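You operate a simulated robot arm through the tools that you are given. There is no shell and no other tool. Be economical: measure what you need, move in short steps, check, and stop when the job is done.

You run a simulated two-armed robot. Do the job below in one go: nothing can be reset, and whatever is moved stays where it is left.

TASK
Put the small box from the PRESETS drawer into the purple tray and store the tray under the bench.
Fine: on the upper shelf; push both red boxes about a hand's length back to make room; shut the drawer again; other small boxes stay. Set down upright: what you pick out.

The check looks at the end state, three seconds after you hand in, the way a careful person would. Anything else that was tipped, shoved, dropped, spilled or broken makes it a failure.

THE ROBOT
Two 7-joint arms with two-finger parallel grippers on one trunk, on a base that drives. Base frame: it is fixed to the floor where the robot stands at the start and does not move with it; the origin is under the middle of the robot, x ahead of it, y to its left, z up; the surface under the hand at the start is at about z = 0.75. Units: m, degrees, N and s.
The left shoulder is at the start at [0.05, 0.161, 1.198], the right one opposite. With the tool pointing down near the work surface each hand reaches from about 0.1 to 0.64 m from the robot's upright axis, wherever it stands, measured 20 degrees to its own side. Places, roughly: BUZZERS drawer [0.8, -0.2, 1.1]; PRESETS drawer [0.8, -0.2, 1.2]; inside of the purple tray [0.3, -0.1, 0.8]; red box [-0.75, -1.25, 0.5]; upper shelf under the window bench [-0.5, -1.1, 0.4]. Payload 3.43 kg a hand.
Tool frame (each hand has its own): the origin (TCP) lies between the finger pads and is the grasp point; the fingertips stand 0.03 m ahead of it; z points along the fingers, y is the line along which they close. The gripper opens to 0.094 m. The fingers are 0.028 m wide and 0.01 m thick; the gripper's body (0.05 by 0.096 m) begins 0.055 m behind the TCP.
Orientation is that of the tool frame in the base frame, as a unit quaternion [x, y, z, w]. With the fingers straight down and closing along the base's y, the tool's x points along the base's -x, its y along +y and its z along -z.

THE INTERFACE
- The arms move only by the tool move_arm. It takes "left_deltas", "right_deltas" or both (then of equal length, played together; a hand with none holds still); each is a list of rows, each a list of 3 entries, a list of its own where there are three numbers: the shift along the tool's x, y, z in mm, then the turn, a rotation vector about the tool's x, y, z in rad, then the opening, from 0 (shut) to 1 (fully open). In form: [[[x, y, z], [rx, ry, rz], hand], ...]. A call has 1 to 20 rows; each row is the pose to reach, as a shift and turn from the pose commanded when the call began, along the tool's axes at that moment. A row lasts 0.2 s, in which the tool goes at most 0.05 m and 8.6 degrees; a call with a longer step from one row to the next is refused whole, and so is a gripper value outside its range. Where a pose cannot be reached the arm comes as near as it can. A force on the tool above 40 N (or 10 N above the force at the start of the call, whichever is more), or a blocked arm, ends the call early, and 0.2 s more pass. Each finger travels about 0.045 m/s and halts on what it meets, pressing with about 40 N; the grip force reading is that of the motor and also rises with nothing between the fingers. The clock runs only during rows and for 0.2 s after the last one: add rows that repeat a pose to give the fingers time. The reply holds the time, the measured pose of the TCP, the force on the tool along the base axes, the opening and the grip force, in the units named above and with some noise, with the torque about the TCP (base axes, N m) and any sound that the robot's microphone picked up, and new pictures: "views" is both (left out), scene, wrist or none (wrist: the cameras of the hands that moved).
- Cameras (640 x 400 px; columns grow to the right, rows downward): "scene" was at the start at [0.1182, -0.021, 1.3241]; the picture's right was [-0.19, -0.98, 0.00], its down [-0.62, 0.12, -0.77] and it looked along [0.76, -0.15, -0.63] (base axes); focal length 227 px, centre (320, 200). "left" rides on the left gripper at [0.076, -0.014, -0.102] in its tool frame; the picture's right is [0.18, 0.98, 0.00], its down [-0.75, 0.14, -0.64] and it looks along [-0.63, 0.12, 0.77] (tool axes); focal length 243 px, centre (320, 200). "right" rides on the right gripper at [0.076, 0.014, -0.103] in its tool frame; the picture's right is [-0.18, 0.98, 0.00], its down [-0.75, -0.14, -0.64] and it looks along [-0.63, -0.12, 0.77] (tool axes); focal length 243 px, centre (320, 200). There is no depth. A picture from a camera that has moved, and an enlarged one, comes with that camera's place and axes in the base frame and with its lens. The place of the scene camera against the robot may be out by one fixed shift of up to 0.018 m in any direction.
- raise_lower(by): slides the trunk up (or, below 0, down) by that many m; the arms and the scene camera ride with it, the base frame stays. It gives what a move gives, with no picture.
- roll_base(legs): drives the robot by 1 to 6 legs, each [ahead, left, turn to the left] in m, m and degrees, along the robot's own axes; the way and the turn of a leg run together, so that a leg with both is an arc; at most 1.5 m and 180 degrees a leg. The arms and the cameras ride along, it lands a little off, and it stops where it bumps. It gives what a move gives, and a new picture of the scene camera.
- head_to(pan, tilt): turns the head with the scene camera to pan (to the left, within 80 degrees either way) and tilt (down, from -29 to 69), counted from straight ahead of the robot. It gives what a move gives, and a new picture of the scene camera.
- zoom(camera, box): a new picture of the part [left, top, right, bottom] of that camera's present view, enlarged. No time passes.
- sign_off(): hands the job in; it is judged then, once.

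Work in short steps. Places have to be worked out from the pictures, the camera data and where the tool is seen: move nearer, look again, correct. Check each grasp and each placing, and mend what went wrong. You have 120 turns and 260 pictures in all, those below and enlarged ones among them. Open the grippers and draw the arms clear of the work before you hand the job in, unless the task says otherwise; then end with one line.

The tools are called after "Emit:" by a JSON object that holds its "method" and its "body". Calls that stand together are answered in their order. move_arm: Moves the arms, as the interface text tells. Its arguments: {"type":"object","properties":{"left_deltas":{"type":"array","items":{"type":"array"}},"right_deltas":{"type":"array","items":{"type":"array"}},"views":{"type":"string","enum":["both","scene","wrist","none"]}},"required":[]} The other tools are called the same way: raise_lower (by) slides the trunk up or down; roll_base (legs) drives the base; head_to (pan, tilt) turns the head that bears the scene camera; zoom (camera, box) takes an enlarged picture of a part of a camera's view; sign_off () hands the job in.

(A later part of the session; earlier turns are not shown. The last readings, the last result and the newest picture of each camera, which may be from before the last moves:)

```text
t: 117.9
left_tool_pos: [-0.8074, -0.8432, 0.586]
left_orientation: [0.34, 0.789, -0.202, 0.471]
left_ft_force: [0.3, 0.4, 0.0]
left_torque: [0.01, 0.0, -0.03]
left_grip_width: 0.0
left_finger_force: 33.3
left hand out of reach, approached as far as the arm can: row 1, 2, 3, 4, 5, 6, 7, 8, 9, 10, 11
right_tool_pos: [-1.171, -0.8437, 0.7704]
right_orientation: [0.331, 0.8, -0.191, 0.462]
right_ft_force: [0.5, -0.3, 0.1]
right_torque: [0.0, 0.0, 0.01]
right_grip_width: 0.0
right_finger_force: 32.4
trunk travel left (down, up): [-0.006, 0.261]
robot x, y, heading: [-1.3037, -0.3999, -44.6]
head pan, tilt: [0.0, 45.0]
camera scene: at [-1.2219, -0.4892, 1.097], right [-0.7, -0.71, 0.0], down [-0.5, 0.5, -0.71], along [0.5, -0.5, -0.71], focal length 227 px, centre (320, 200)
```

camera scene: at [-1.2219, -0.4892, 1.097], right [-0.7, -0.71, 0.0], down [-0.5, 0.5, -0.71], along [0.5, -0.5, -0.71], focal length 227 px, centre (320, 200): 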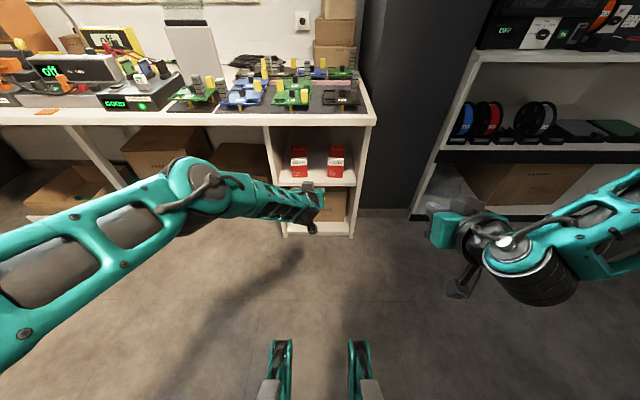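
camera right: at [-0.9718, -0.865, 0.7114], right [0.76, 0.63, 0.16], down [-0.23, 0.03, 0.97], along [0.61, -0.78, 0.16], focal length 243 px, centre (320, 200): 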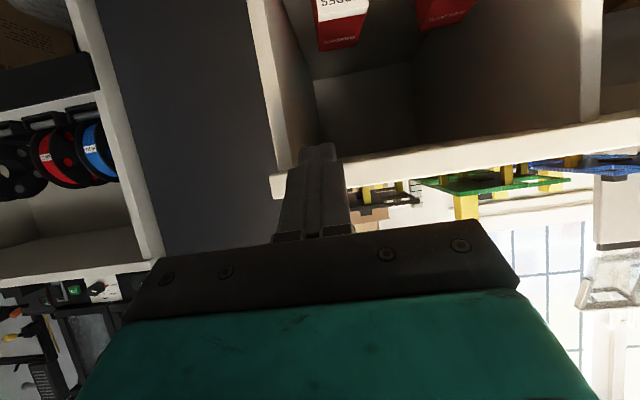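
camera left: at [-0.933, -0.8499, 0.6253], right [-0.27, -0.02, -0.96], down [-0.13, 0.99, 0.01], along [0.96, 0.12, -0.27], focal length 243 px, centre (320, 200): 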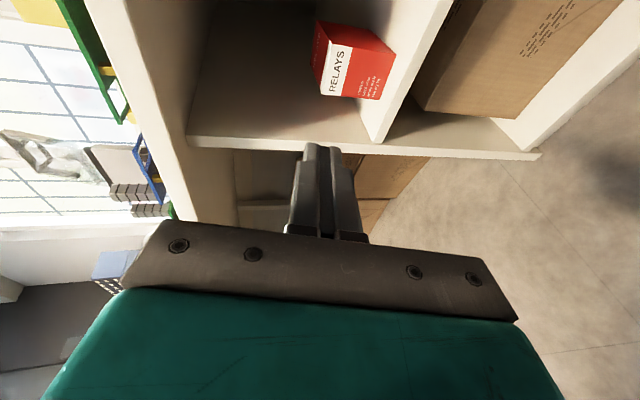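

Rows at the end were all reachable. I lower 9 cm and stretch 5 cm more.

Emit:
{"method": "move_arm", "body": {"left_deltas": [[[12, 0, 20], [0, 0, 0], 0], [[25, 0, 42], [0, 0, 0], 0], [[39, 0, 65], [0, 0, 0], 0], [[53, 0, 88], [0, 0, 0], 0], [[53, 0, 88], [0, 0, 0], 0]], "views": "both"}}

```text
t: 119.1
left_tool_pos: [-0.7932, -0.8379, 0.5355]
left_orientation: [0.34, 0.788, -0.202, 0.471]
left_ft_force: [0.8, 0.2, -0.7]
left_torque: [0.0, -0.01, 0.03]
left_grip_width: 0.0
left_finger_force: 32.8
left hand out of reach, approached as far as the arm can: row 2, 3, 4, 5
right_tool_pos: [-1.1693, -0.8432, 0.7686]
right_orientation: [0.331, 0.8, -0.19, 0.462]
right_ft_force: [-0.4, 1.0, 0.4]
right_torque: [0.01, 0.01, 0.0]
right_grip_width: 0.0
right_finger_force: 32.8
trunk travel left (down, up): [-0.006, 0.261]
robot x, y, heading: [-1.303, -0.3962, -44.7]
head pan, tilt: [0.0, 45.0]
camera scene: at [-1.2218, -0.4892, 1.097], right [-0.71, -0.71, 0.0], down [-0.5, 0.5, -0.71], along [0.5, -0.5, -0.71], focal length 227 px, centre (320, 200)
camera left: at [-0.8908, -0.7549, 0.518], right [0.65, 0.74, -0.16], down [-0.04, 0.25, 0.97], along [0.76, -0.63, 0.19], focal length 243 px, centre (320, 200)
```

scene: 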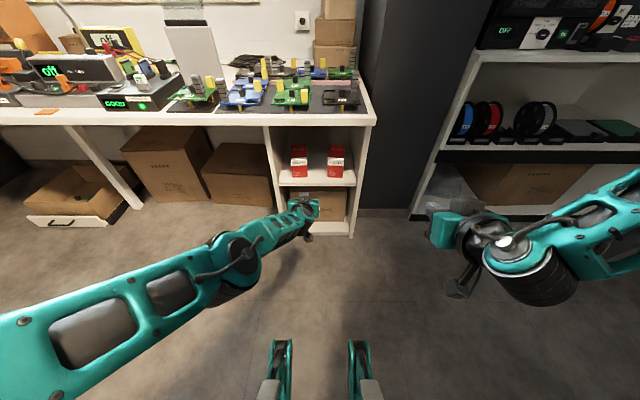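
left: 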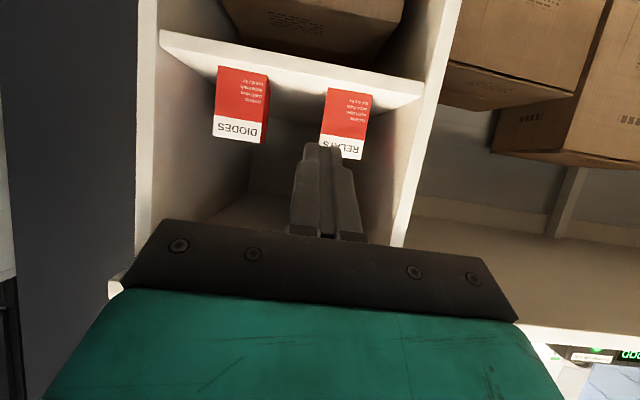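

The arm now reaches in with a low elbow. I try lowering another 4.5 cm.

Emit:
{"method": "move_arm", "body": {"left_deltas": [[[20, 5, -2], [0, 0, 0], 0], [[40, 15, -3], [0, 0, 0], 0], [[54, 30, -4], [0, 0, 0], 0], [[54, 30, -4], [0, 0, 0], 0]], "views": "scene"}}

```text
t: 120.1
left_tool_pos: [-0.7917, -0.8095, 0.5042]
left_orientation: [0.337, 0.795, -0.193, 0.466]
left_ft_force: [-0.4, 0.2, -0.5]
left_torque: [0.02, 0.0, 0.02]
left_grip_width: 0.0
left_finger_force: 32.8
left hand out of reach, approached as far as the arm can: row 2, 3, 4
right_tool_pos: [-1.1693, -0.8427, 0.7689]
right_orientation: [0.332, 0.8, -0.191, 0.463]
right_ft_force: [0.7, 0.4, -0.1]
right_torque: [0.01, -0.05, 0.0]
right_grip_width: 0.0003
right_finger_force: 33.0
trunk travel left (down, up): [-0.006, 0.261]
robot x, y, heading: [-1.3049, -0.4027, -44.7]
head pan, tilt: [0.0, 45.0]
camera scene: at [-1.2218, -0.4892, 1.097], right [-0.71, -0.71, 0.0], down [-0.5, 0.5, -0.71], along [0.5, -0.5, -0.71], focal length 227 px, centre (320, 200)
```

scene: 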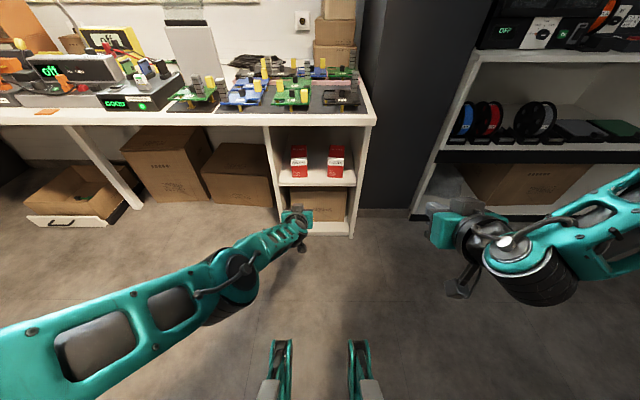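

Tip is at z≈0.49, aligned near RELAYS. I drive the base in 0.24 m (15 mm left) and check before contact.

Emit:
{"method": "roll_base", "body": {"legs": [[0.24, 0.015, 0]]}}

Emit:
{"method": "zoom", "body": {"camera": "left", "box": [0, 0, 640, 400]}}

```text
t: 121.8
left_tool_pos: [-0.6147, -0.9677, 0.5057]
left_orientation: [0.339, 0.793, -0.195, 0.466]
left_ft_force: [0.1, 0.1, 0.0]
left_torque: [0.0, -0.03, -0.01]
left_grip_width: 0.0002
left_finger_force: 33.0
right_tool_pos: [-0.9921, -1.0005, 0.7702]
right_orientation: [0.332, 0.8, -0.192, 0.462]
right_ft_force: [-0.7, -0.7, -0.2]
right_torque: [0.0, 0.02, 0.02]
right_grip_width: 0.0
right_finger_force: 33.0
trunk travel left (down, up): [-0.006, 0.261]
robot x, y, heading: [-1.1248, -0.5546, -44.8]
head pan, tilt: [0.0, 45.0]
camera scene: at [-1.0434, -0.646, 1.0969], right [-0.71, -0.71, 0.0], down [-0.5, 0.5, -0.71], along [0.5, -0.5, -0.71], focal length 227 px, centre (320, 200)
```

scene: 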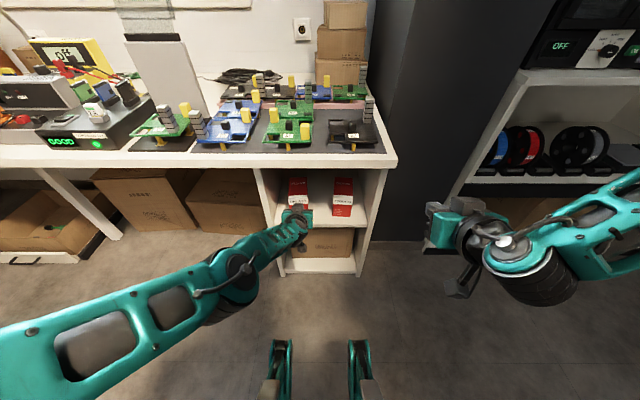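

```text
1.00 times, centred on (320, 200) of left (not enlarged: the box is as wide or as high as the picture)
camera zoom: at [-0.7131, -0.8857, 0.4894], right [0.64, 0.75, -0.15], down [-0.04, 0.23, 0.97], along [0.76, -0.62, 0.17], focal length 243 px, centre (320, 200)
```

zoom: 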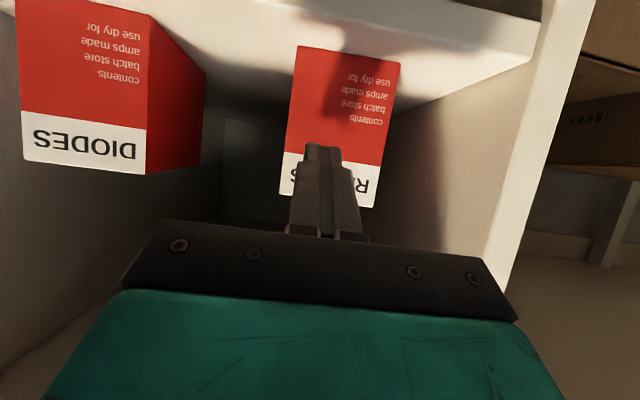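

Shelf top 0.418, box about 0.107 tall; box centre is ~2 cm left of my tip. I shift left and push in short, slow legs.

Emit:
{"method": "roll_base", "body": {"legs": [[0, 0.02, 0], [0.03, 0, 0], [0.03, 0, 0], [0.03, 0, 0], [0.03, 0, 0]]}}

Emit:
{"method": "zoom", "body": {"camera": "left", "box": [0, 0, 640, 400]}}

Emit:
{"method": "zoom", "body": {"camera": "scene", "box": [180, 120, 420, 290]}}

```text
t: 124.4
left_tool_pos: [-0.5166, -1.0369, 0.5042]
left_orientation: [0.339, 0.794, -0.194, 0.466]
left_ft_force: [0.0, 0.7, 0.3]
left_torque: [0.0, -0.01, -0.02]
left_grip_width: 0.0
left_finger_force: 33.1
right_tool_pos: [-0.894, -1.07, 0.7692]
right_orientation: [0.332, 0.8, -0.191, 0.462]
right_ft_force: [1.1, -0.1, 0.3]
right_torque: [0.0, 0.02, -0.01]
right_grip_width: 0.0
right_finger_force: 32.7
trunk travel left (down, up): [-0.006, 0.261]
robot x, y, heading: [-1.026, -0.623, -45.1]
head pan, tilt: [0.0, 45.0]
camera scene: at [-0.9461, -0.7154, 1.0969], right [-0.71, -0.71, 0.0], down [-0.5, 0.5, -0.71], along [0.5, -0.5, -0.71], focal length 227 px, centre (320, 200)
```

scene: 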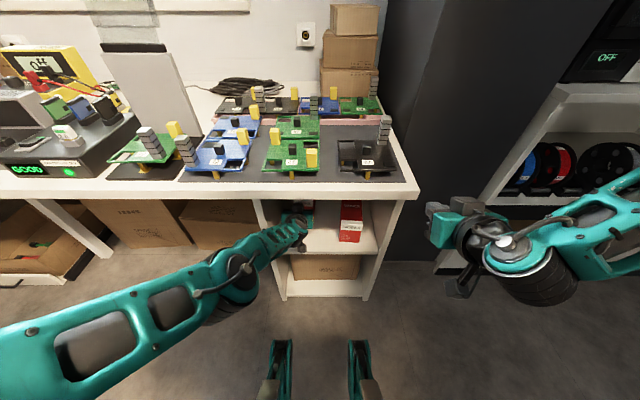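

```text
1.00 times, centred on (320, 200) of left (not enlarged: the box is as wide or as high as the picture)
camera zoom: at [-0.6157, -0.9549, 0.4894], right [0.64, 0.75, -0.15], down [-0.04, 0.23, 0.97], along [0.76, -0.62, 0.17], focal length 243 px, centre (320, 200)
```

zoom: 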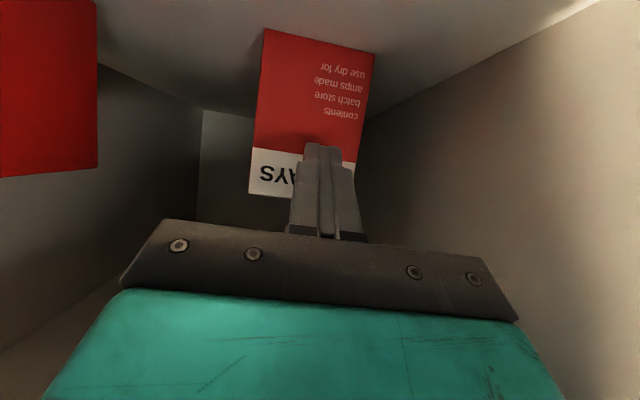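

```text
2.35 times, centred on (300, 205) of scene
camera zoom: at [-0.9461, -0.7154, 1.0969], right [-0.71, -0.71, 0.0], down [-0.5, 0.5, -0.71], along [0.5, -0.5, -0.71], focal length 533 px, centre (367, 188)
```

zoom: 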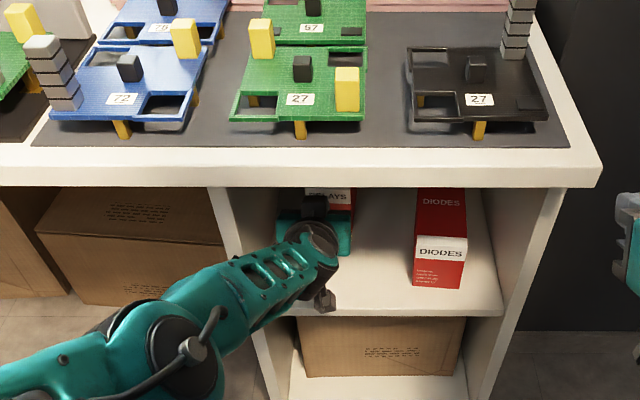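

Box slides back cleanly (≈9 cm so far). I re-centre 8 mm right and push 7 cm more.

Emit:
{"method": "roll_base", "body": {"legs": [[0, -0.008, 0], [0.035, 0, 0], [0.035, 0, 0]]}}

Emit:
{"method": "zoom", "body": {"camera": "left", "box": [0, 0, 640, 400]}}

```text
t: 126.2
left_tool_pos: [-0.4801, -1.0849, 0.5045]
left_orientation: [0.339, 0.794, -0.194, 0.466]
left_ft_force: [-0.7, -0.3, 0.6]
left_torque: [-0.01, 0.01, 0.01]
left_grip_width: 0.0
left_finger_force: 33.0
right_tool_pos: [-0.8586, -1.1151, 0.7696]
right_orientation: [0.334, 0.8, -0.191, 0.461]
right_ft_force: [-2.6, 1.8, 2.8]
right_torque: [0.01, -0.06, 0.03]
right_grip_width: 0.0003
right_finger_force: 32.8
trunk travel left (down, up): [-0.006, 0.261]
robot x, y, heading: [-0.9884, -0.674, -44.9]
head pan, tilt: [0.0, 45.0]
stopped in leg 3: the force on the tool passed its limit at 68 N (the readings are from after the stop); the commanded pose is now the measured one
camera scene: at [-0.9092, -0.7637, 1.0969], right [-0.71, -0.71, 0.0], down [-0.5, 0.5, -0.71], along [0.5, -0.5, -0.71], focal length 227 px, centre (320, 200)
```

scene: 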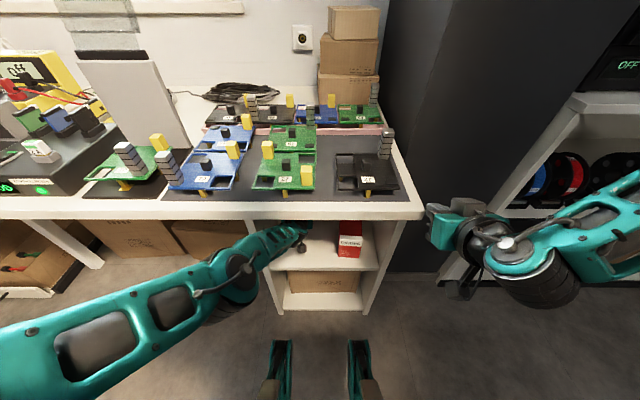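

```text
1.00 times, centred on (320, 200) of left (not enlarged: the box is as wide or as high as the picture)
camera zoom: at [-0.5785, -1.0033, 0.4893], right [0.64, 0.75, -0.15], down [-0.04, 0.23, 0.97], along [0.76, -0.62, 0.17], focal length 243 px, centre (320, 200)
```

zoom: 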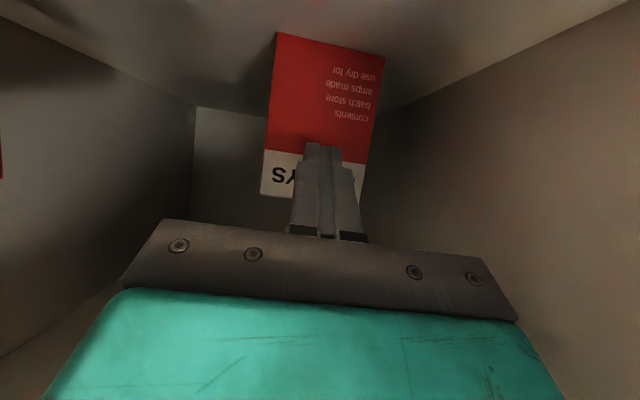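

RELAYS is now ~15 cm back and upright; my right fist touched the bench edge, so I back out, then lift the right hand clear above.

Emit:
{"method": "roll_base", "body": {"legs": [[-0.28, 0, 0]]}}

Emit:
{"method": "move_arm", "body": {"right_deltas": [[[-35, 0, -20], [0, 0, 0], 0], [[-70, 0, -40], [0, 0, 0], 0], [[-105, 0, -60], [0, 0, 0], 0], [[-140, 0, -80], [0, 0, 0], 0], [[-175, 0, -100], [0, 0, 0], 0], [[-205, 0, -118], [0, 0, 0], 0], [[-205, 0, -118], [0, 0, 0], 0]], "views": "scene"}}

Emit:
{"method": "zoom", "body": {"camera": "left", "box": [0, 0, 640, 400]}}

```text
t: 128.1
left_tool_pos: [-0.6786, -0.889, 0.5058]
left_orientation: [0.34, 0.793, -0.195, 0.466]
left_ft_force: [-0.4, -0.6, 0.3]
left_torque: [-0.02, 0.0, 0.05]
left_grip_width: 0.0
left_finger_force: 33.2
right_tool_pos: [-1.0576, -0.9182, 0.7698]
right_orientation: [0.335, 0.8, -0.192, 0.459]
right_ft_force: [0.1, 0.3, 0.0]
right_torque: [-0.04, 0.04, -0.01]
right_grip_width: 0.0003
right_finger_force: 33.2
trunk travel left (down, up): [-0.006, 0.261]
robot x, y, heading: [-1.1875, -0.4795, -45.1]
head pan, tilt: [0.0, 45.0]
camera scene: at [-1.1064, -0.5665, 1.097], right [-0.71, -0.7, 0.0], down [-0.5, 0.5, -0.71], along [0.5, -0.5, -0.71], focal length 227 px, centre (320, 200)
```

scene: 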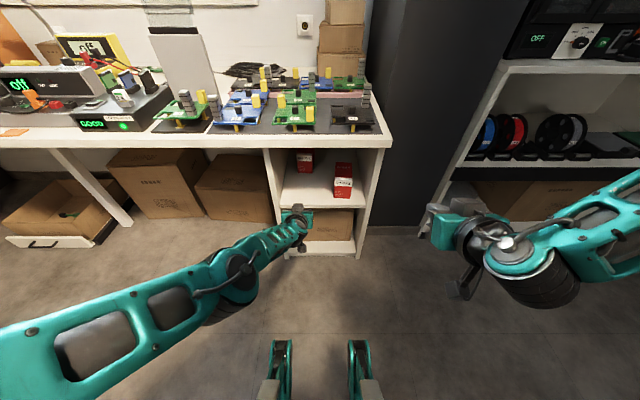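

```text
t: 129.7
left_tool_pos: [-0.6795, -0.8884, 0.5052]
left_orientation: [0.34, 0.793, -0.195, 0.466]
left_ft_force: [0.2, 0.2, 0.9]
left_torque: [0.03, -0.02, 0.03]
left_grip_width: 0.0002
left_finger_force: 33.3
right_tool_pos: [-1.0582, -0.9192, 1.007]
right_orientation: [0.334, 0.8, -0.191, 0.461]
right_ft_force: [1.6, 0.3, -0.6]
right_torque: [0.0, 0.0, -0.01]
right_grip_width: 0.0002
right_finger_force: 33.3
right hand out of reach, approached as far as the arm can: row 1, 2, 3, 4, 5
trunk travel left (down, up): [-0.006, 0.261]
robot x, y, heading: [-1.1831, -0.4759, -44.9]
head pan, tilt: [0.0, 45.0]
camera scene: at [-1.1064, -0.5664, 1.097], right [-0.71, -0.7, 0.0], down [-0.5, 0.5, -0.71], along [0.5, -0.5, -0.71], focal length 227 px, centre (320, 200)
```

scene: 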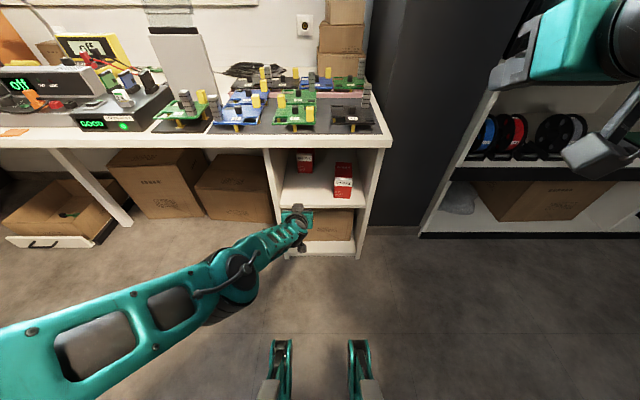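

```text
1.00 times, centred on (320, 200) of left (not enlarged: the box is as wide or as high as the picture)
camera zoom: at [-0.7768, -0.807, 0.4892], right [0.65, 0.75, -0.15], down [-0.03, 0.23, 0.97], along [0.76, -0.62, 0.17], focal length 243 px, centre (320, 200)
```

zoom: 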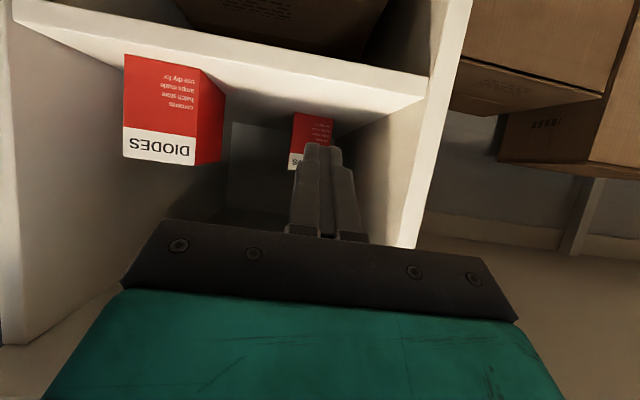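

RELAYS stands well back. Now I shift 15 cm right for DIODES and approach.

Emit:
{"method": "roll_base", "body": {"legs": [[0, -0.152, 0], [0.1, 0, 0]]}}

Emit:
{"method": "zoom", "body": {"camera": "left", "box": [0, 0, 640, 400]}}

```text
t: 132.5
left_tool_pos: [-0.718, -1.0702, 0.5049]
left_orientation: [0.341, 0.794, -0.194, 0.465]
left_ft_force: [0.5, 0.5, -0.4]
left_torque: [0.04, 0.0, -0.01]
left_grip_width: 0.0
left_finger_force: 32.7
right_tool_pos: [-1.0978, -1.1019, 1.0061]
right_orientation: [0.334, 0.8, -0.191, 0.46]
right_ft_force: [-0.9, 0.5, -0.4]
right_torque: [0.01, 0.01, 0.0]
right_grip_width: 0.0
right_finger_force: 32.5
trunk travel left (down, up): [-0.006, 0.261]
robot x, y, heading: [-1.2285, -0.6549, -45.1]
head pan, tilt: [0.0, 45.0]
camera scene: at [-1.1461, -0.7488, 1.0969], right [-0.71, -0.7, 0.0], down [-0.5, 0.5, -0.71], along [0.5, -0.5, -0.71], focal length 227 px, centre (320, 200)
```

scene: 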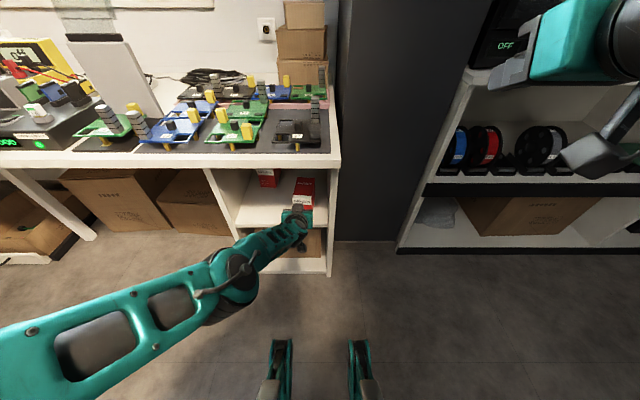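

```text
1.00 times, centred on (320, 200) of left (not enlarged: the box is as wide or as high as the picture)
camera zoom: at [-0.8164, -0.9892, 0.4891], right [0.65, 0.75, -0.15], down [-0.03, 0.23, 0.97], along [0.76, -0.62, 0.17], focal length 243 px, centre (320, 200)
```

zoom: 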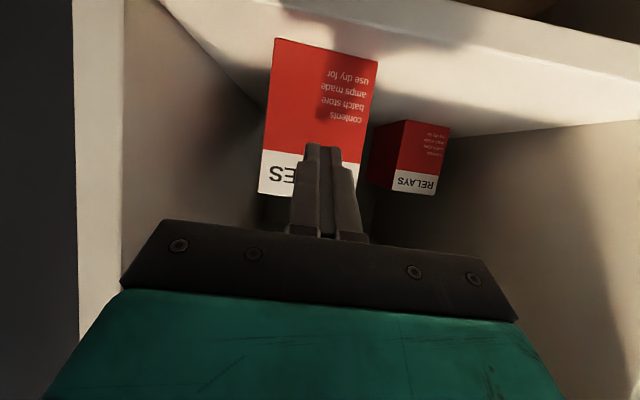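

Well centred. I push DIODES back in short legs by the same distance.

Emit:
{"method": "roll_base", "body": {"legs": [[0.03, -0.004, 0], [0.037, 0, 0], [0.037, 0, 0], [0.037, 0, 0], [0.037, 0, 0]]}}

Emit:
{"method": "zoom", "body": {"camera": "left", "box": [0, 0, 640, 400]}}

```text
t: 135.2
left_tool_pos: [-0.5986, -1.201, 0.5047]
left_orientation: [0.341, 0.793, -0.195, 0.465]
left_ft_force: [-0.2, 0.9, 0.9]
left_torque: [-0.03, -0.03, 0.0]
left_grip_width: 0.0005
left_finger_force: 33.3
right_tool_pos: [-0.9787, -1.2282, 1.007]
right_orientation: [0.336, 0.799, -0.192, 0.46]
right_ft_force: [-0.9, -0.3, 0.2]
right_torque: [0.0, 0.0, 0.0]
right_grip_width: 0.0
right_finger_force: 33.3
trunk travel left (down, up): [-0.006, 0.261]
robot x, y, heading: [-1.1052, -0.7857, -45.2]
head pan, tilt: [0.0, 45.0]
camera scene: at [-1.0252, -0.8768, 1.0969], right [-0.71, -0.7, 0.0], down [-0.5, 0.5, -0.71], along [0.5, -0.5, -0.71], focal length 227 px, centre (320, 200)
```

scene: 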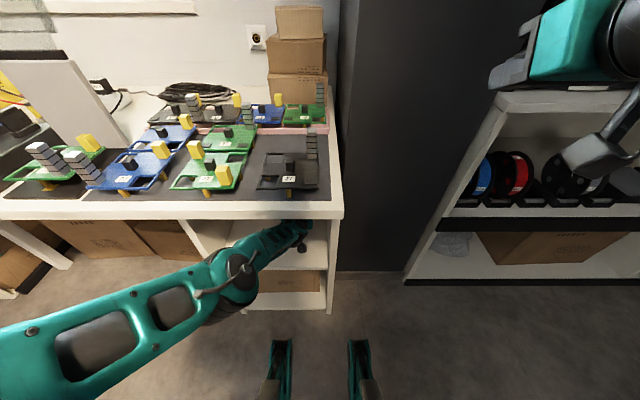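

```text
1.00 times, centred on (320, 200) of left (not enlarged: the box is as wide or as high as the picture)
camera zoom: at [-0.696, -1.1179, 0.4891], right [0.65, 0.75, -0.15], down [-0.03, 0.23, 0.97], along [0.76, -0.63, 0.17], focal length 243 px, centre (320, 200)
```

zoom: 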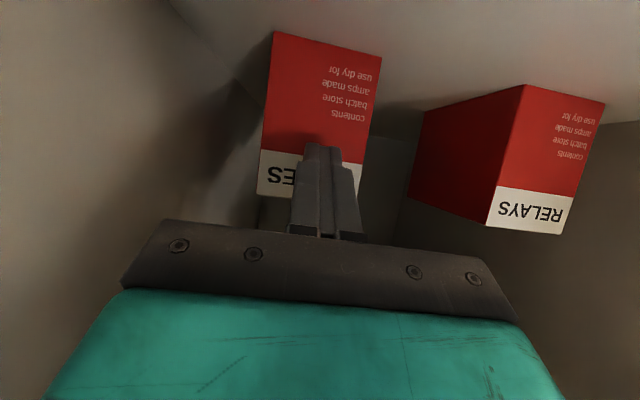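

Both boxes are pushed about 15 cm back, upright. I back out, raise the trunk, and drive back to the tray.

Emit:
{"method": "roll_base", "body": {"legs": [[-0.34, 0, 0]]}}

Emit:
{"method": "zoom", "body": {"camera": "left", "box": [0, 0, 640, 400]}}

Emit:
{"method": "raise_lower", "body": {"by": 0.22}}

Emit:
{"method": "roll_base", "body": {"legs": [[0, 1.33, 0]]}}

```text
t: 137.4
left_tool_pos: [-0.8336, -0.9579, 0.5047]
left_orientation: [0.338, 0.794, -0.194, 0.466]
left_ft_force: [0.4, -0.3, -0.9]
left_torque: [0.0, -0.02, 0.01]
left_grip_width: 0.0
left_finger_force: 33.2
right_tool_pos: [-1.2133, -0.9887, 1.0068]
right_orientation: [0.333, 0.8, -0.19, 0.461]
right_ft_force: [-0.1, 0.6, -0.4]
right_torque: [0.01, 0.01, 0.01]
right_grip_width: 0.0
right_finger_force: 32.9
trunk travel left (down, up): [-0.006, 0.261]
robot x, y, heading: [-1.3404, -0.5478, -44.8]
head pan, tilt: [0.0, 45.0]
camera scene: at [-1.2632, -0.6368, 1.097], right [-0.71, -0.71, 0.0], down [-0.5, 0.5, -0.71], along [0.5, -0.5, -0.71], focal length 227 px, centre (320, 200)
```

scene: 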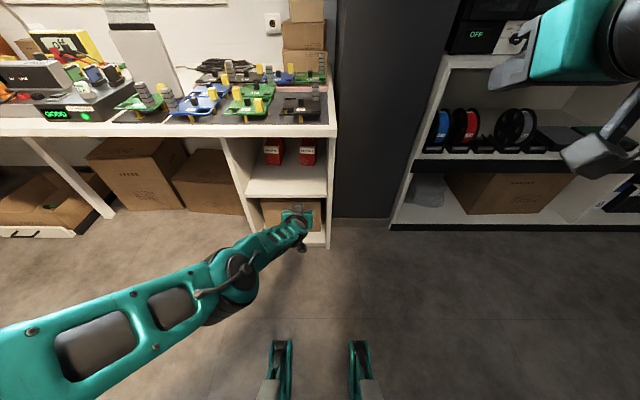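

```text
1.00 times, centred on (320, 200) of left (not enlarged: the box is as wide or as high as the picture)
camera zoom: at [-0.9324, -0.8758, 0.4892], right [0.64, 0.75, -0.15], down [-0.04, 0.23, 0.97], along [0.76, -0.62, 0.17], focal length 243 px, centre (320, 200)
```

zoom: 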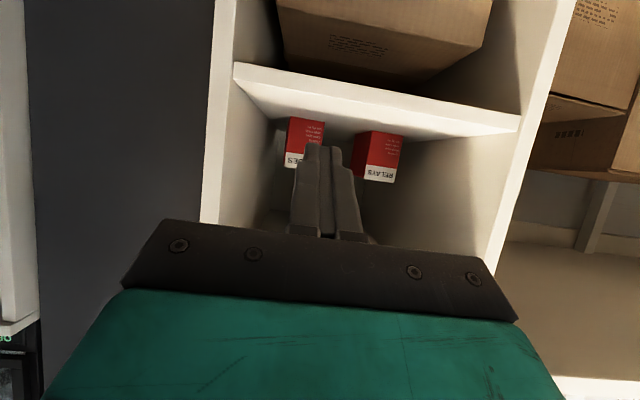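

```text
t: 139.8
left_tool_pos: [-0.8341, -0.9573, 0.726]
left_orientation: [0.339, 0.794, -0.193, 0.466]
left_ft_force: [-0.1, 0.6, -0.1]
left_torque: [-0.02, 0.0, 0.01]
left_grip_width: 0.0001
left_finger_force: 32.9
right_tool_pos: [-1.2143, -0.9893, 1.227]
right_orientation: [0.333, 0.8, -0.19, 0.461]
right_ft_force: [0.4, -0.3, 0.0]
right_torque: [-0.01, -0.01, 0.03]
right_grip_width: 0.0
right_finger_force: 32.9
trunk travel left (down, up): [-0.226, 0.041]
robot x, y, heading: [-1.3412, -0.5453, -45.1]
head pan, tilt: [0.0, 45.0]
```

```text
t: 151.4
left_tool_pos: [0.0911, -0.0474, 0.7247]
left_orientation: [0.345, 0.792, -0.197, 0.464]
left_ft_force: [0.9, 0.4, -0.3]
left_torque: [0.01, -0.02, 0.0]
left_grip_width: 0.0
left_finger_force: 32.8
right_tool_pos: [-0.29, -0.0731, 1.2259]
right_orientation: [0.339, 0.798, -0.194, 0.46]
right_ft_force: [-0.4, 0.4, -0.1]
right_torque: [-0.01, 0.03, 0.0]
right_grip_width: 0.0002
right_finger_force: 33.1
trunk travel left (down, up): [-0.226, 0.041]
robot x, y, heading: [-0.4147, 0.369, -45.7]
head pan, tilt: [0.0, 45.0]
camera scene: at [-0.3334, 0.2806, 1.317], right [-0.72, -0.7, 0.0], down [-0.49, 0.51, -0.71], along [0.49, -0.51, -0.71], focal length 227 px, centre (320, 200)
```

scene: 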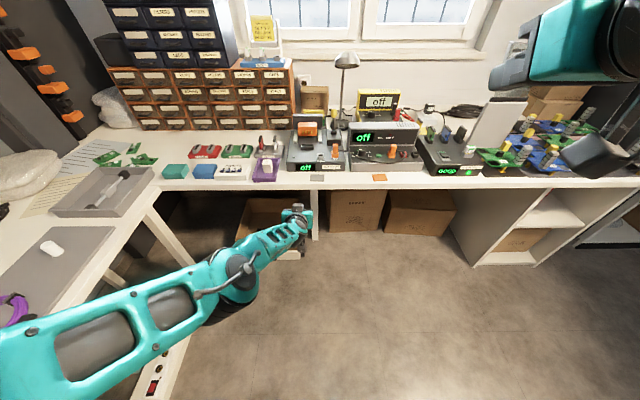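

I straighten the heading, raise the left hand with a steeper 45° tilt and open it, before moving over the tray.

Emit:
{"method": "move_arm", "body": {"left_deltas": [[[-22, 0, -30], [0, 0.05, 0], 0.5], [[-43, 0, -60], [0, 0.1, 0], 1], [[-65, 0, -91], [0, 0.15, 0], 1], [[-86, 0, -121], [0, 0.2, 0], 1], [[-108, 0, -152], [0, 0.25, 0], 1], [[-129, 0, -182], [0, 0.3, 0], 1], [[-129, 0, -182], [0, 0.3, 0], 1], [[-129, 0, -182], [0, 0.3, 0], 1], [[-129, 0, -182], [0, 0.3, 0], 1], [[-129, 0, -182], [0, 0.3, 0], 1]], "views": "none"}}

Emit:
{"method": "roll_base", "body": {"legs": [[0, 0.13, 0.7], [0.22, 0, 0]]}}

Emit:
{"method": "zoom", "body": {"camera": "left", "box": [0, 0, 640, 400]}}

```text
t: 153.6
left_tool_pos: [0.0165, 0.031, 0.9276]
left_orientation: [0.371, 0.852, -0.145, 0.341]
left_ft_force: [-0.1, 0.4, 0.0]
left_torque: [0.0, -0.02, 0.04]
left_grip_width: 0.0941
left_finger_force: 0.1
left hand out of reach, approached as far as the arm can: row 1, 2, 3, 4, 5
right_tool_pos: [-0.2908, -0.0723, 1.2256]
right_orientation: [0.338, 0.798, -0.194, 0.46]
right_ft_force: [-0.3, -0.4, -0.8]
right_torque: [-0.04, -0.02, 0.0]
right_grip_width: 0.0001
right_finger_force: 33.1
trunk travel left (down, up): [-0.226, 0.041]
robot x, y, heading: [-0.4141, 0.3683, -45.7]
head pan, tilt: [0.0, 45.0]
```

```text
t: 156.8
left_tool_pos: [0.2731, -0.0308, 0.9261]
left_orientation: [0.367, 0.854, -0.141, 0.34]
left_ft_force: [0.5, -0.4, 0.1]
left_torque: [-0.03, 0.01, 0.0]
left_grip_width: 0.094
left_finger_force: 0.2
right_tool_pos: [-0.0339, -0.135, 1.2257]
right_orientation: [0.336, 0.799, -0.192, 0.46]
right_ft_force: [0.7, -0.7, -0.3]
right_torque: [0.02, 0.0, -0.01]
right_grip_width: 0.0
right_finger_force: 33.6
trunk travel left (down, up): [-0.226, 0.041]
robot x, y, heading: [-0.1584, 0.3106, -45.2]
head pan, tilt: [0.0, 45.0]
camera scene: at [-0.0802, 0.2169, 1.3169], right [-0.71, -0.7, 0.0], down [-0.5, 0.5, -0.71], along [0.5, -0.5, -0.71], focal length 227 px, centre (320, 200)
```

scene: 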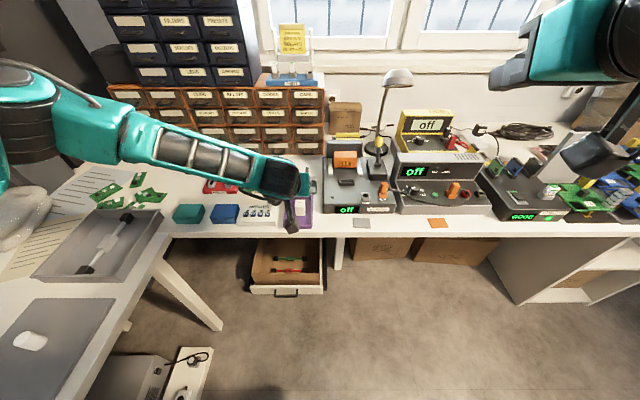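

```text
1.00 times, centred on (320, 200) of left (not enlarged: the box is as wide or as high as the picture)
camera zoom: at [0.1747, 0.0509, 0.9488], right [0.62, 0.78, -0.12], down [0.17, 0.01, 0.99], along [0.77, -0.63, -0.12], focal length 243 px, centre (320, 200)
```

zoom: 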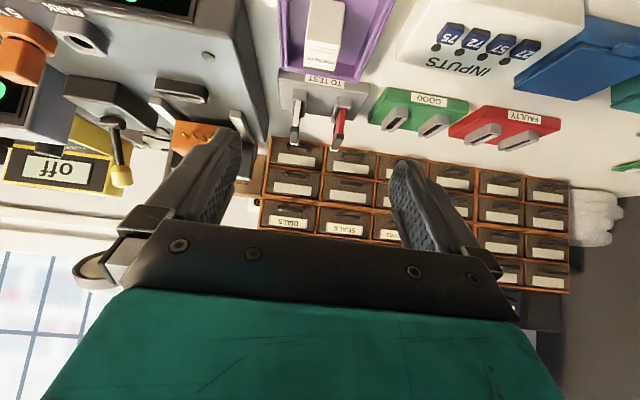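

Tray measures 82 mm wide, centre u −0.166. I bring the open hand just above it (z 0.855).

Emit:
{"method": "move_arm", "body": {"left_deltas": [[[3, -2, 25], [0, 0, 0], 1], [[6, -4, 55], [0, 0, 0], 1], [[9, -5, 87], [0, 0, 0], 1], [[9, -5, 87], [0, 0, 0], 1]], "views": "wrist"}}

Emit:
{"method": "zoom", "body": {"camera": "left", "box": [160, 0, 480, 250]}}

```text
t: 157.8
left_tool_pos: [0.3048, -0.0719, 0.8575]
left_orientation: [0.367, 0.854, -0.143, 0.341]
left_ft_force: [-0.1, -0.1, 0.7]
left_torque: [0.01, 0.02, 0.0]
left_grip_width: 0.094
left_finger_force: 0.0
right_tool_pos: [-0.034, -0.1363, 1.2261]
right_orientation: [0.336, 0.799, -0.192, 0.46]
right_ft_force: [0.1, -0.6, 0.9]
right_torque: [0.01, 0.0, -0.01]
right_grip_width: 0.0
right_finger_force: 33.3
trunk travel left (down, up): [-0.226, 0.041]
robot x, y, heading: [-0.1601, 0.3088, -45.4]
head pan, tilt: [0.0, 45.0]
camera left: at [0.2086, 0.0098, 0.8802], right [0.62, 0.78, -0.12], down [0.17, 0.01, 0.99], along [0.77, -0.63, -0.12], focal length 243 px, centre (320, 200)
```

left: 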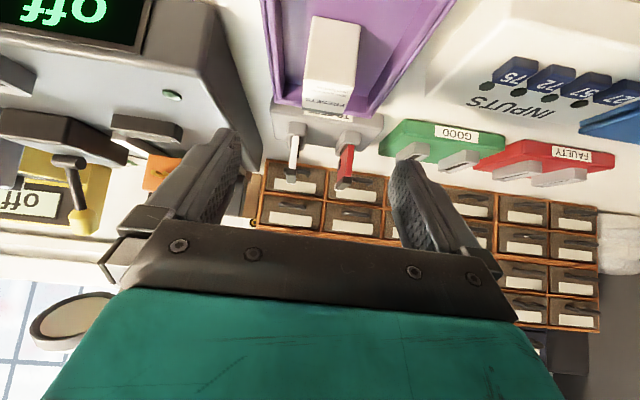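

```text
1.60 times, centred on (320, 125) of left
camera zoom: at [0.2086, 0.0098, 0.8802], right [0.62, 0.78, -0.12], down [0.17, 0.01, 0.99], along [0.77, -0.63, -0.12], focal length 388 px, centre (320, 320)
```

zoom: 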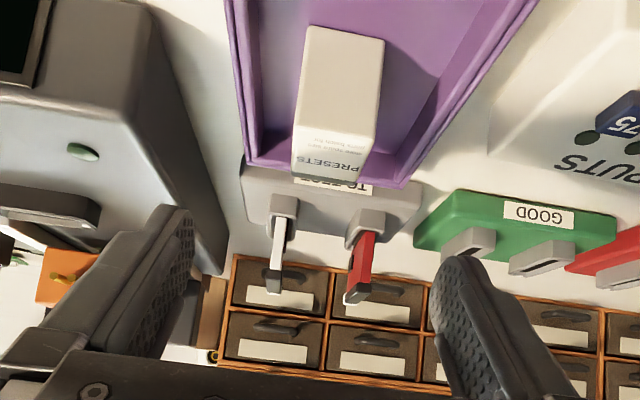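

Centre refined to u −0.168; I shift 3.5 mm left and descend around the tray in steps.

Emit:
{"method": "move_arm", "body": {"left_deltas": [[[-5, 3.5, 5], [0, 0, 0], 1], [[10, 3.5, 22], [0, 0, 0], 1], [[25, 3.5, 39], [0, 0, 0], 1], [[33, 3.5, 48], [0, 0, 0], 1], [[33, 3.5, 48], [0, 0, 0], 1]], "views": "both"}}

Emit:
{"method": "zoom", "body": {"camera": "left", "box": [160, 0, 480, 250]}}

Emit:
{"method": "zoom", "body": {"camera": "scene", "box": [200, 130, 380, 260]}}

```text
t: 159.0
left_tool_pos: [0.3148, -0.0754, 0.8002]
left_orientation: [0.367, 0.853, -0.142, 0.342]
left_ft_force: [0.2, -0.2, 0.0]
left_torque: [-0.03, 0.0, 0.02]
left_grip_width: 0.0939
left_finger_force: 0.1
right_tool_pos: [-0.0347, -0.1354, 1.2276]
right_orientation: [0.336, 0.799, -0.192, 0.46]
right_ft_force: [-1.1, 0.5, 0.6]
right_torque: [0.02, -0.01, -0.01]
right_grip_width: 0.0
right_finger_force: 32.8
trunk travel left (down, up): [-0.226, 0.041]
robot x, y, heading: [-0.1574, 0.3063, -45.6]
head pan, tilt: [0.0, 45.0]
camera scene: at [-0.0807, 0.2174, 1.317], right [-0.71, -0.7, 0.0], down [-0.5, 0.5, -0.71], along [0.5, -0.5, -0.71], focal length 227 px, centre (320, 200)
camera left: at [0.2179, 0.0063, 0.8231], right [0.62, 0.78, -0.12], down [0.17, 0.01, 0.99], along [0.77, -0.63, -0.12], focal length 243 px, centre (320, 200)
```

scene: 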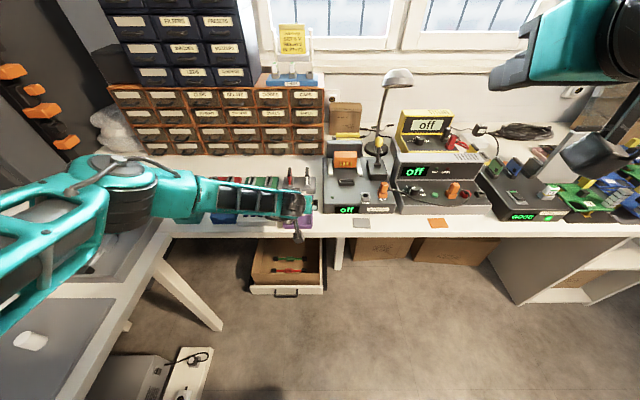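
left: 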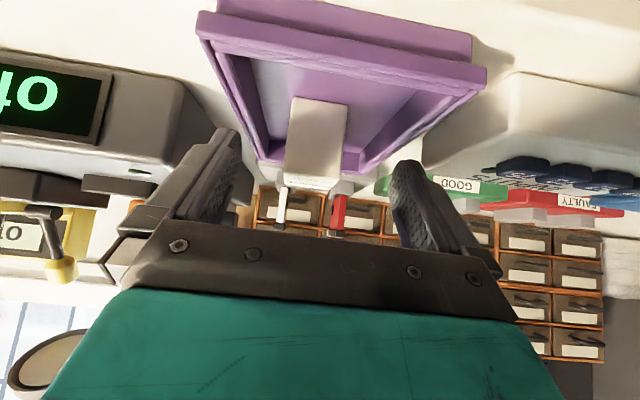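

```text
1.60 times, centred on (320, 125) of left
camera zoom: at [0.2179, 0.0063, 0.8231], right [0.62, 0.78, -0.12], down [0.17, 0.01, 0.99], along [0.77, -0.63, -0.12], focal length 388 px, centre (320, 320)
```

zoom: 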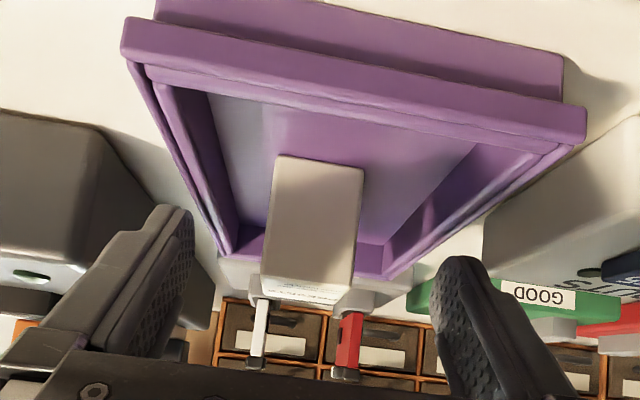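

```text
3.08 times, centred on (290, 195) of scene
camera zoom: at [-0.0807, 0.2174, 1.317], right [-0.71, -0.7, 0.0], down [-0.5, 0.5, -0.71], along [0.5, -0.5, -0.71], focal length 698 px, centre (412, 215)
```

zoom: 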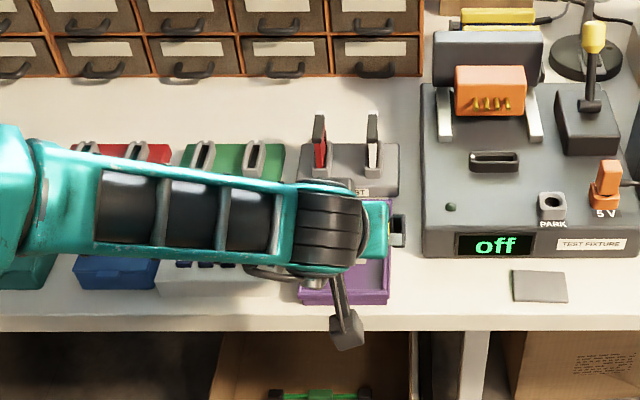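

Clearances look like ~1 cm each side. I descend 12 mm more so the fingertips straddle the walls, watching the force.

Emit:
{"method": "move_arm", "body": {"left_deltas": [[[4, 0, 5], [0, 0, 0], 1], [[8, 0, 9], [0, 0, 0], 1], [[8, 0, 9], [0, 0, 0], 1]], "views": "wrist"}}

Emit:
{"method": "zoom", "body": {"camera": "left", "box": [160, 0, 480, 250]}}

```text
t: 159.8
left_tool_pos: [0.3143, -0.0742, 0.7892]
left_orientation: [0.366, 0.854, -0.142, 0.341]
left_ft_force: [0.7, -0.1, -0.6]
left_torque: [-0.03, 0.02, -0.01]
left_grip_width: 0.0937
left_finger_force: 0.0
right_tool_pos: [-0.0348, -0.1367, 1.2265]
right_orientation: [0.336, 0.799, -0.192, 0.46]
right_ft_force: [-0.1, 0.5, 0.6]
right_torque: [0.0, 0.02, -0.01]
right_grip_width: 0.0
right_finger_force: 33.1
trunk travel left (down, up): [-0.226, 0.041]
robot x, y, heading: [-0.1619, 0.307, -45.1]
head pan, tilt: [0.0, 45.0]
camera left: at [0.2174, 0.0063, 0.8115], right [0.62, 0.78, -0.12], down [0.17, 0.01, 0.99], along [0.77, -0.63, -0.12], focal length 243 px, centre (320, 200)
```

left: 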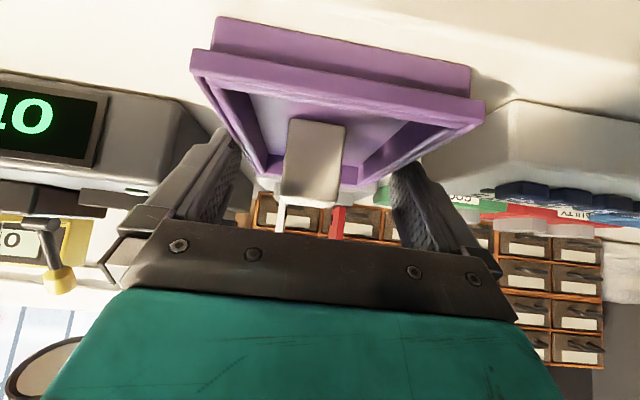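

```text
1.60 times, centred on (320, 125) of left
camera zoom: at [0.2174, 0.0063, 0.8115], right [0.62, 0.78, -0.12], down [0.17, 0.01, 0.99], along [0.77, -0.63, -0.12], focal length 388 px, centre (320, 320)
```

zoom: 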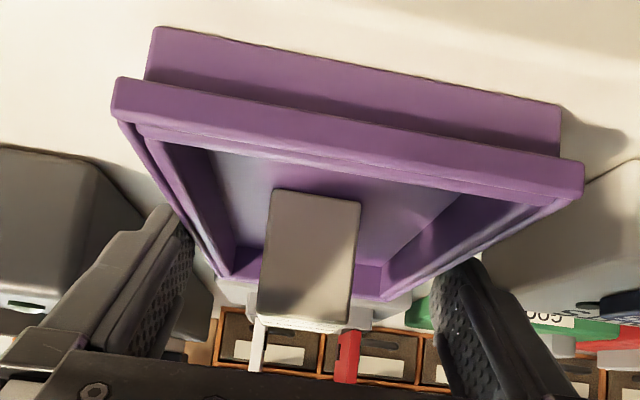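

Fingers straddle the tray on both sides. I go 3 mm lower and close.

Emit:
{"method": "move_arm", "body": {"left_deltas": [[[2, 0, 2], [0, 0, 0], 1], [[2, 0, 2], [0, 0, 0], 0.9], [[2, 0, 2], [0, 0, 0], 0.8], [[2, 0, 2], [0, 0, 0], 0.7], [[2, 0, 2], [0, 0, 0], 0.7], [[2, 0, 2], [0, 0, 0], 0.7]], "views": "wrist"}}

```text
t: 161.2
left_tool_pos: [0.3139, -0.0749, 0.7863]
left_orientation: [0.367, 0.853, -0.142, 0.342]
left_ft_force: [-0.2, 0.2, -0.2]
left_torque: [-0.04, 0.05, 0.01]
left_grip_width: 0.084
left_finger_force: 39.9
right_tool_pos: [-0.0339, -0.1357, 1.2275]
right_orientation: [0.336, 0.799, -0.192, 0.46]
right_ft_force: [0.2, 0.0, 0.2]
right_torque: [0.0, 0.03, 0.0]
right_grip_width: 0.0
right_finger_force: 33.5
trunk travel left (down, up): [-0.226, 0.041]
robot x, y, heading: [-0.1607, 0.3081, -45.4]
head pan, tilt: [0.0, 45.0]
camera left: at [0.2172, 0.0062, 0.8081], right [0.62, 0.78, -0.12], down [0.17, 0.01, 0.99], along [0.77, -0.63, -0.12], focal length 243 px, centre (320, 200)
```

left: 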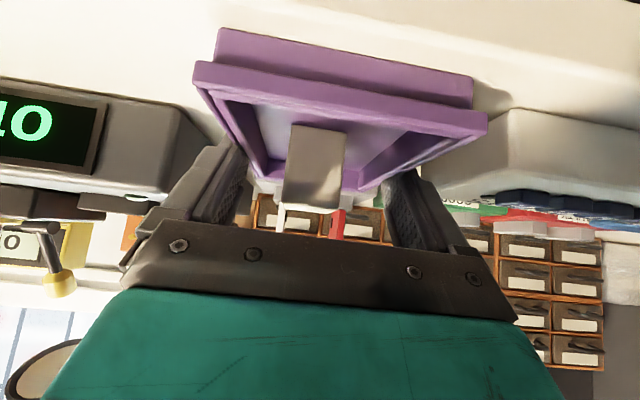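

Gripped at 84 mm. I lift 25 mm slowly and check that it stays level.

Emit:
{"method": "move_arm", "body": {"left_deltas": [[[-3, 0, -4], [0, 0, 0], 0.7], [[-8, 0, -8], [0, 0, 0], 0.7], [[-13, 0, -13], [0, 0, 0], 0.7], [[-17, 0, -18], [0, 0, 0], 0.7], [[-17, 0, -18], [0, 0, 0], 0.7]], "views": "both"}}

Emit:
{"method": "zoom", "body": {"camera": "left", "box": [160, 0, 480, 250]}}

```text
t: 162.4
left_tool_pos: [0.3135, -0.075, 0.8102]
left_orientation: [0.367, 0.853, -0.142, 0.342]
left_ft_force: [0.3, -0.2, -1.4]
left_torque: [0.02, 0.0, -0.01]
left_grip_width: 0.084
left_finger_force: 39.9
right_tool_pos: [-0.0353, -0.136, 1.2269]
right_orientation: [0.335, 0.8, -0.192, 0.46]
right_ft_force: [-0.1, 0.5, 0.1]
right_torque: [0.02, -0.03, -0.02]
right_grip_width: 0.0
right_finger_force: 33.2
trunk travel left (down, up): [-0.226, 0.041]
robot x, y, heading: [-0.1625, 0.3106, -45.5]
head pan, tilt: [0.0, 45.0]
camera scene: at [-0.0806, 0.2173, 1.3169], right [-0.71, -0.7, 0.0], down [-0.5, 0.5, -0.71], along [0.5, -0.5, -0.71], focal length 227 px, centre (320, 200)
camera left: at [0.2171, 0.0054, 0.8324], right [0.62, 0.78, -0.12], down [0.17, 0.01, 0.99], along [0.77, -0.63, -0.12], focal length 243 px, centre (320, 200)
```

scene: 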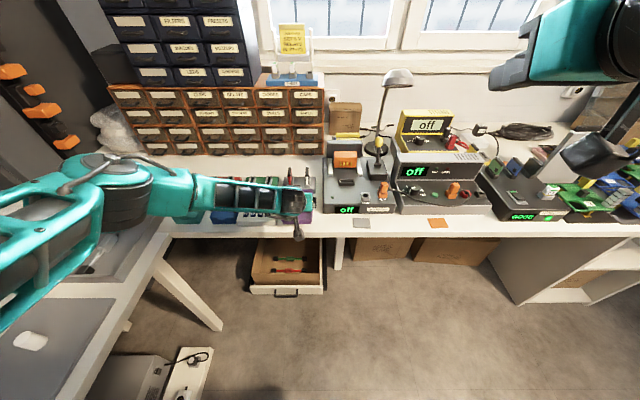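
left: 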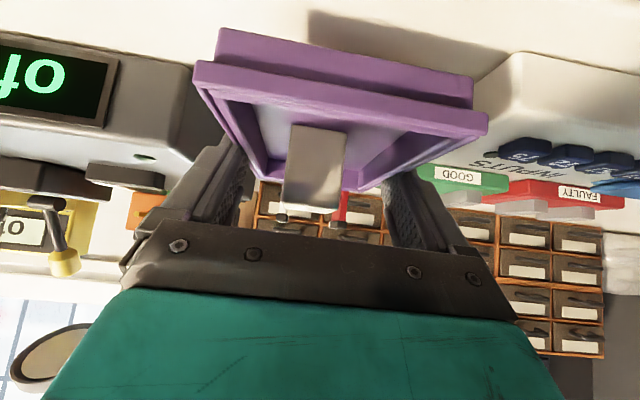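

```text
1.60 times, centred on (320, 125) of left
camera zoom: at [0.2171, 0.0054, 0.8324], right [0.62, 0.78, -0.12], down [0.17, 0.01, 0.99], along [0.77, -0.63, -0.12], focal length 388 px, centre (320, 320)
```

zoom: 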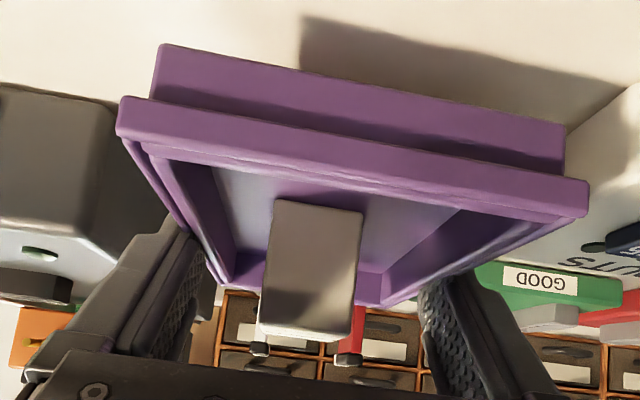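

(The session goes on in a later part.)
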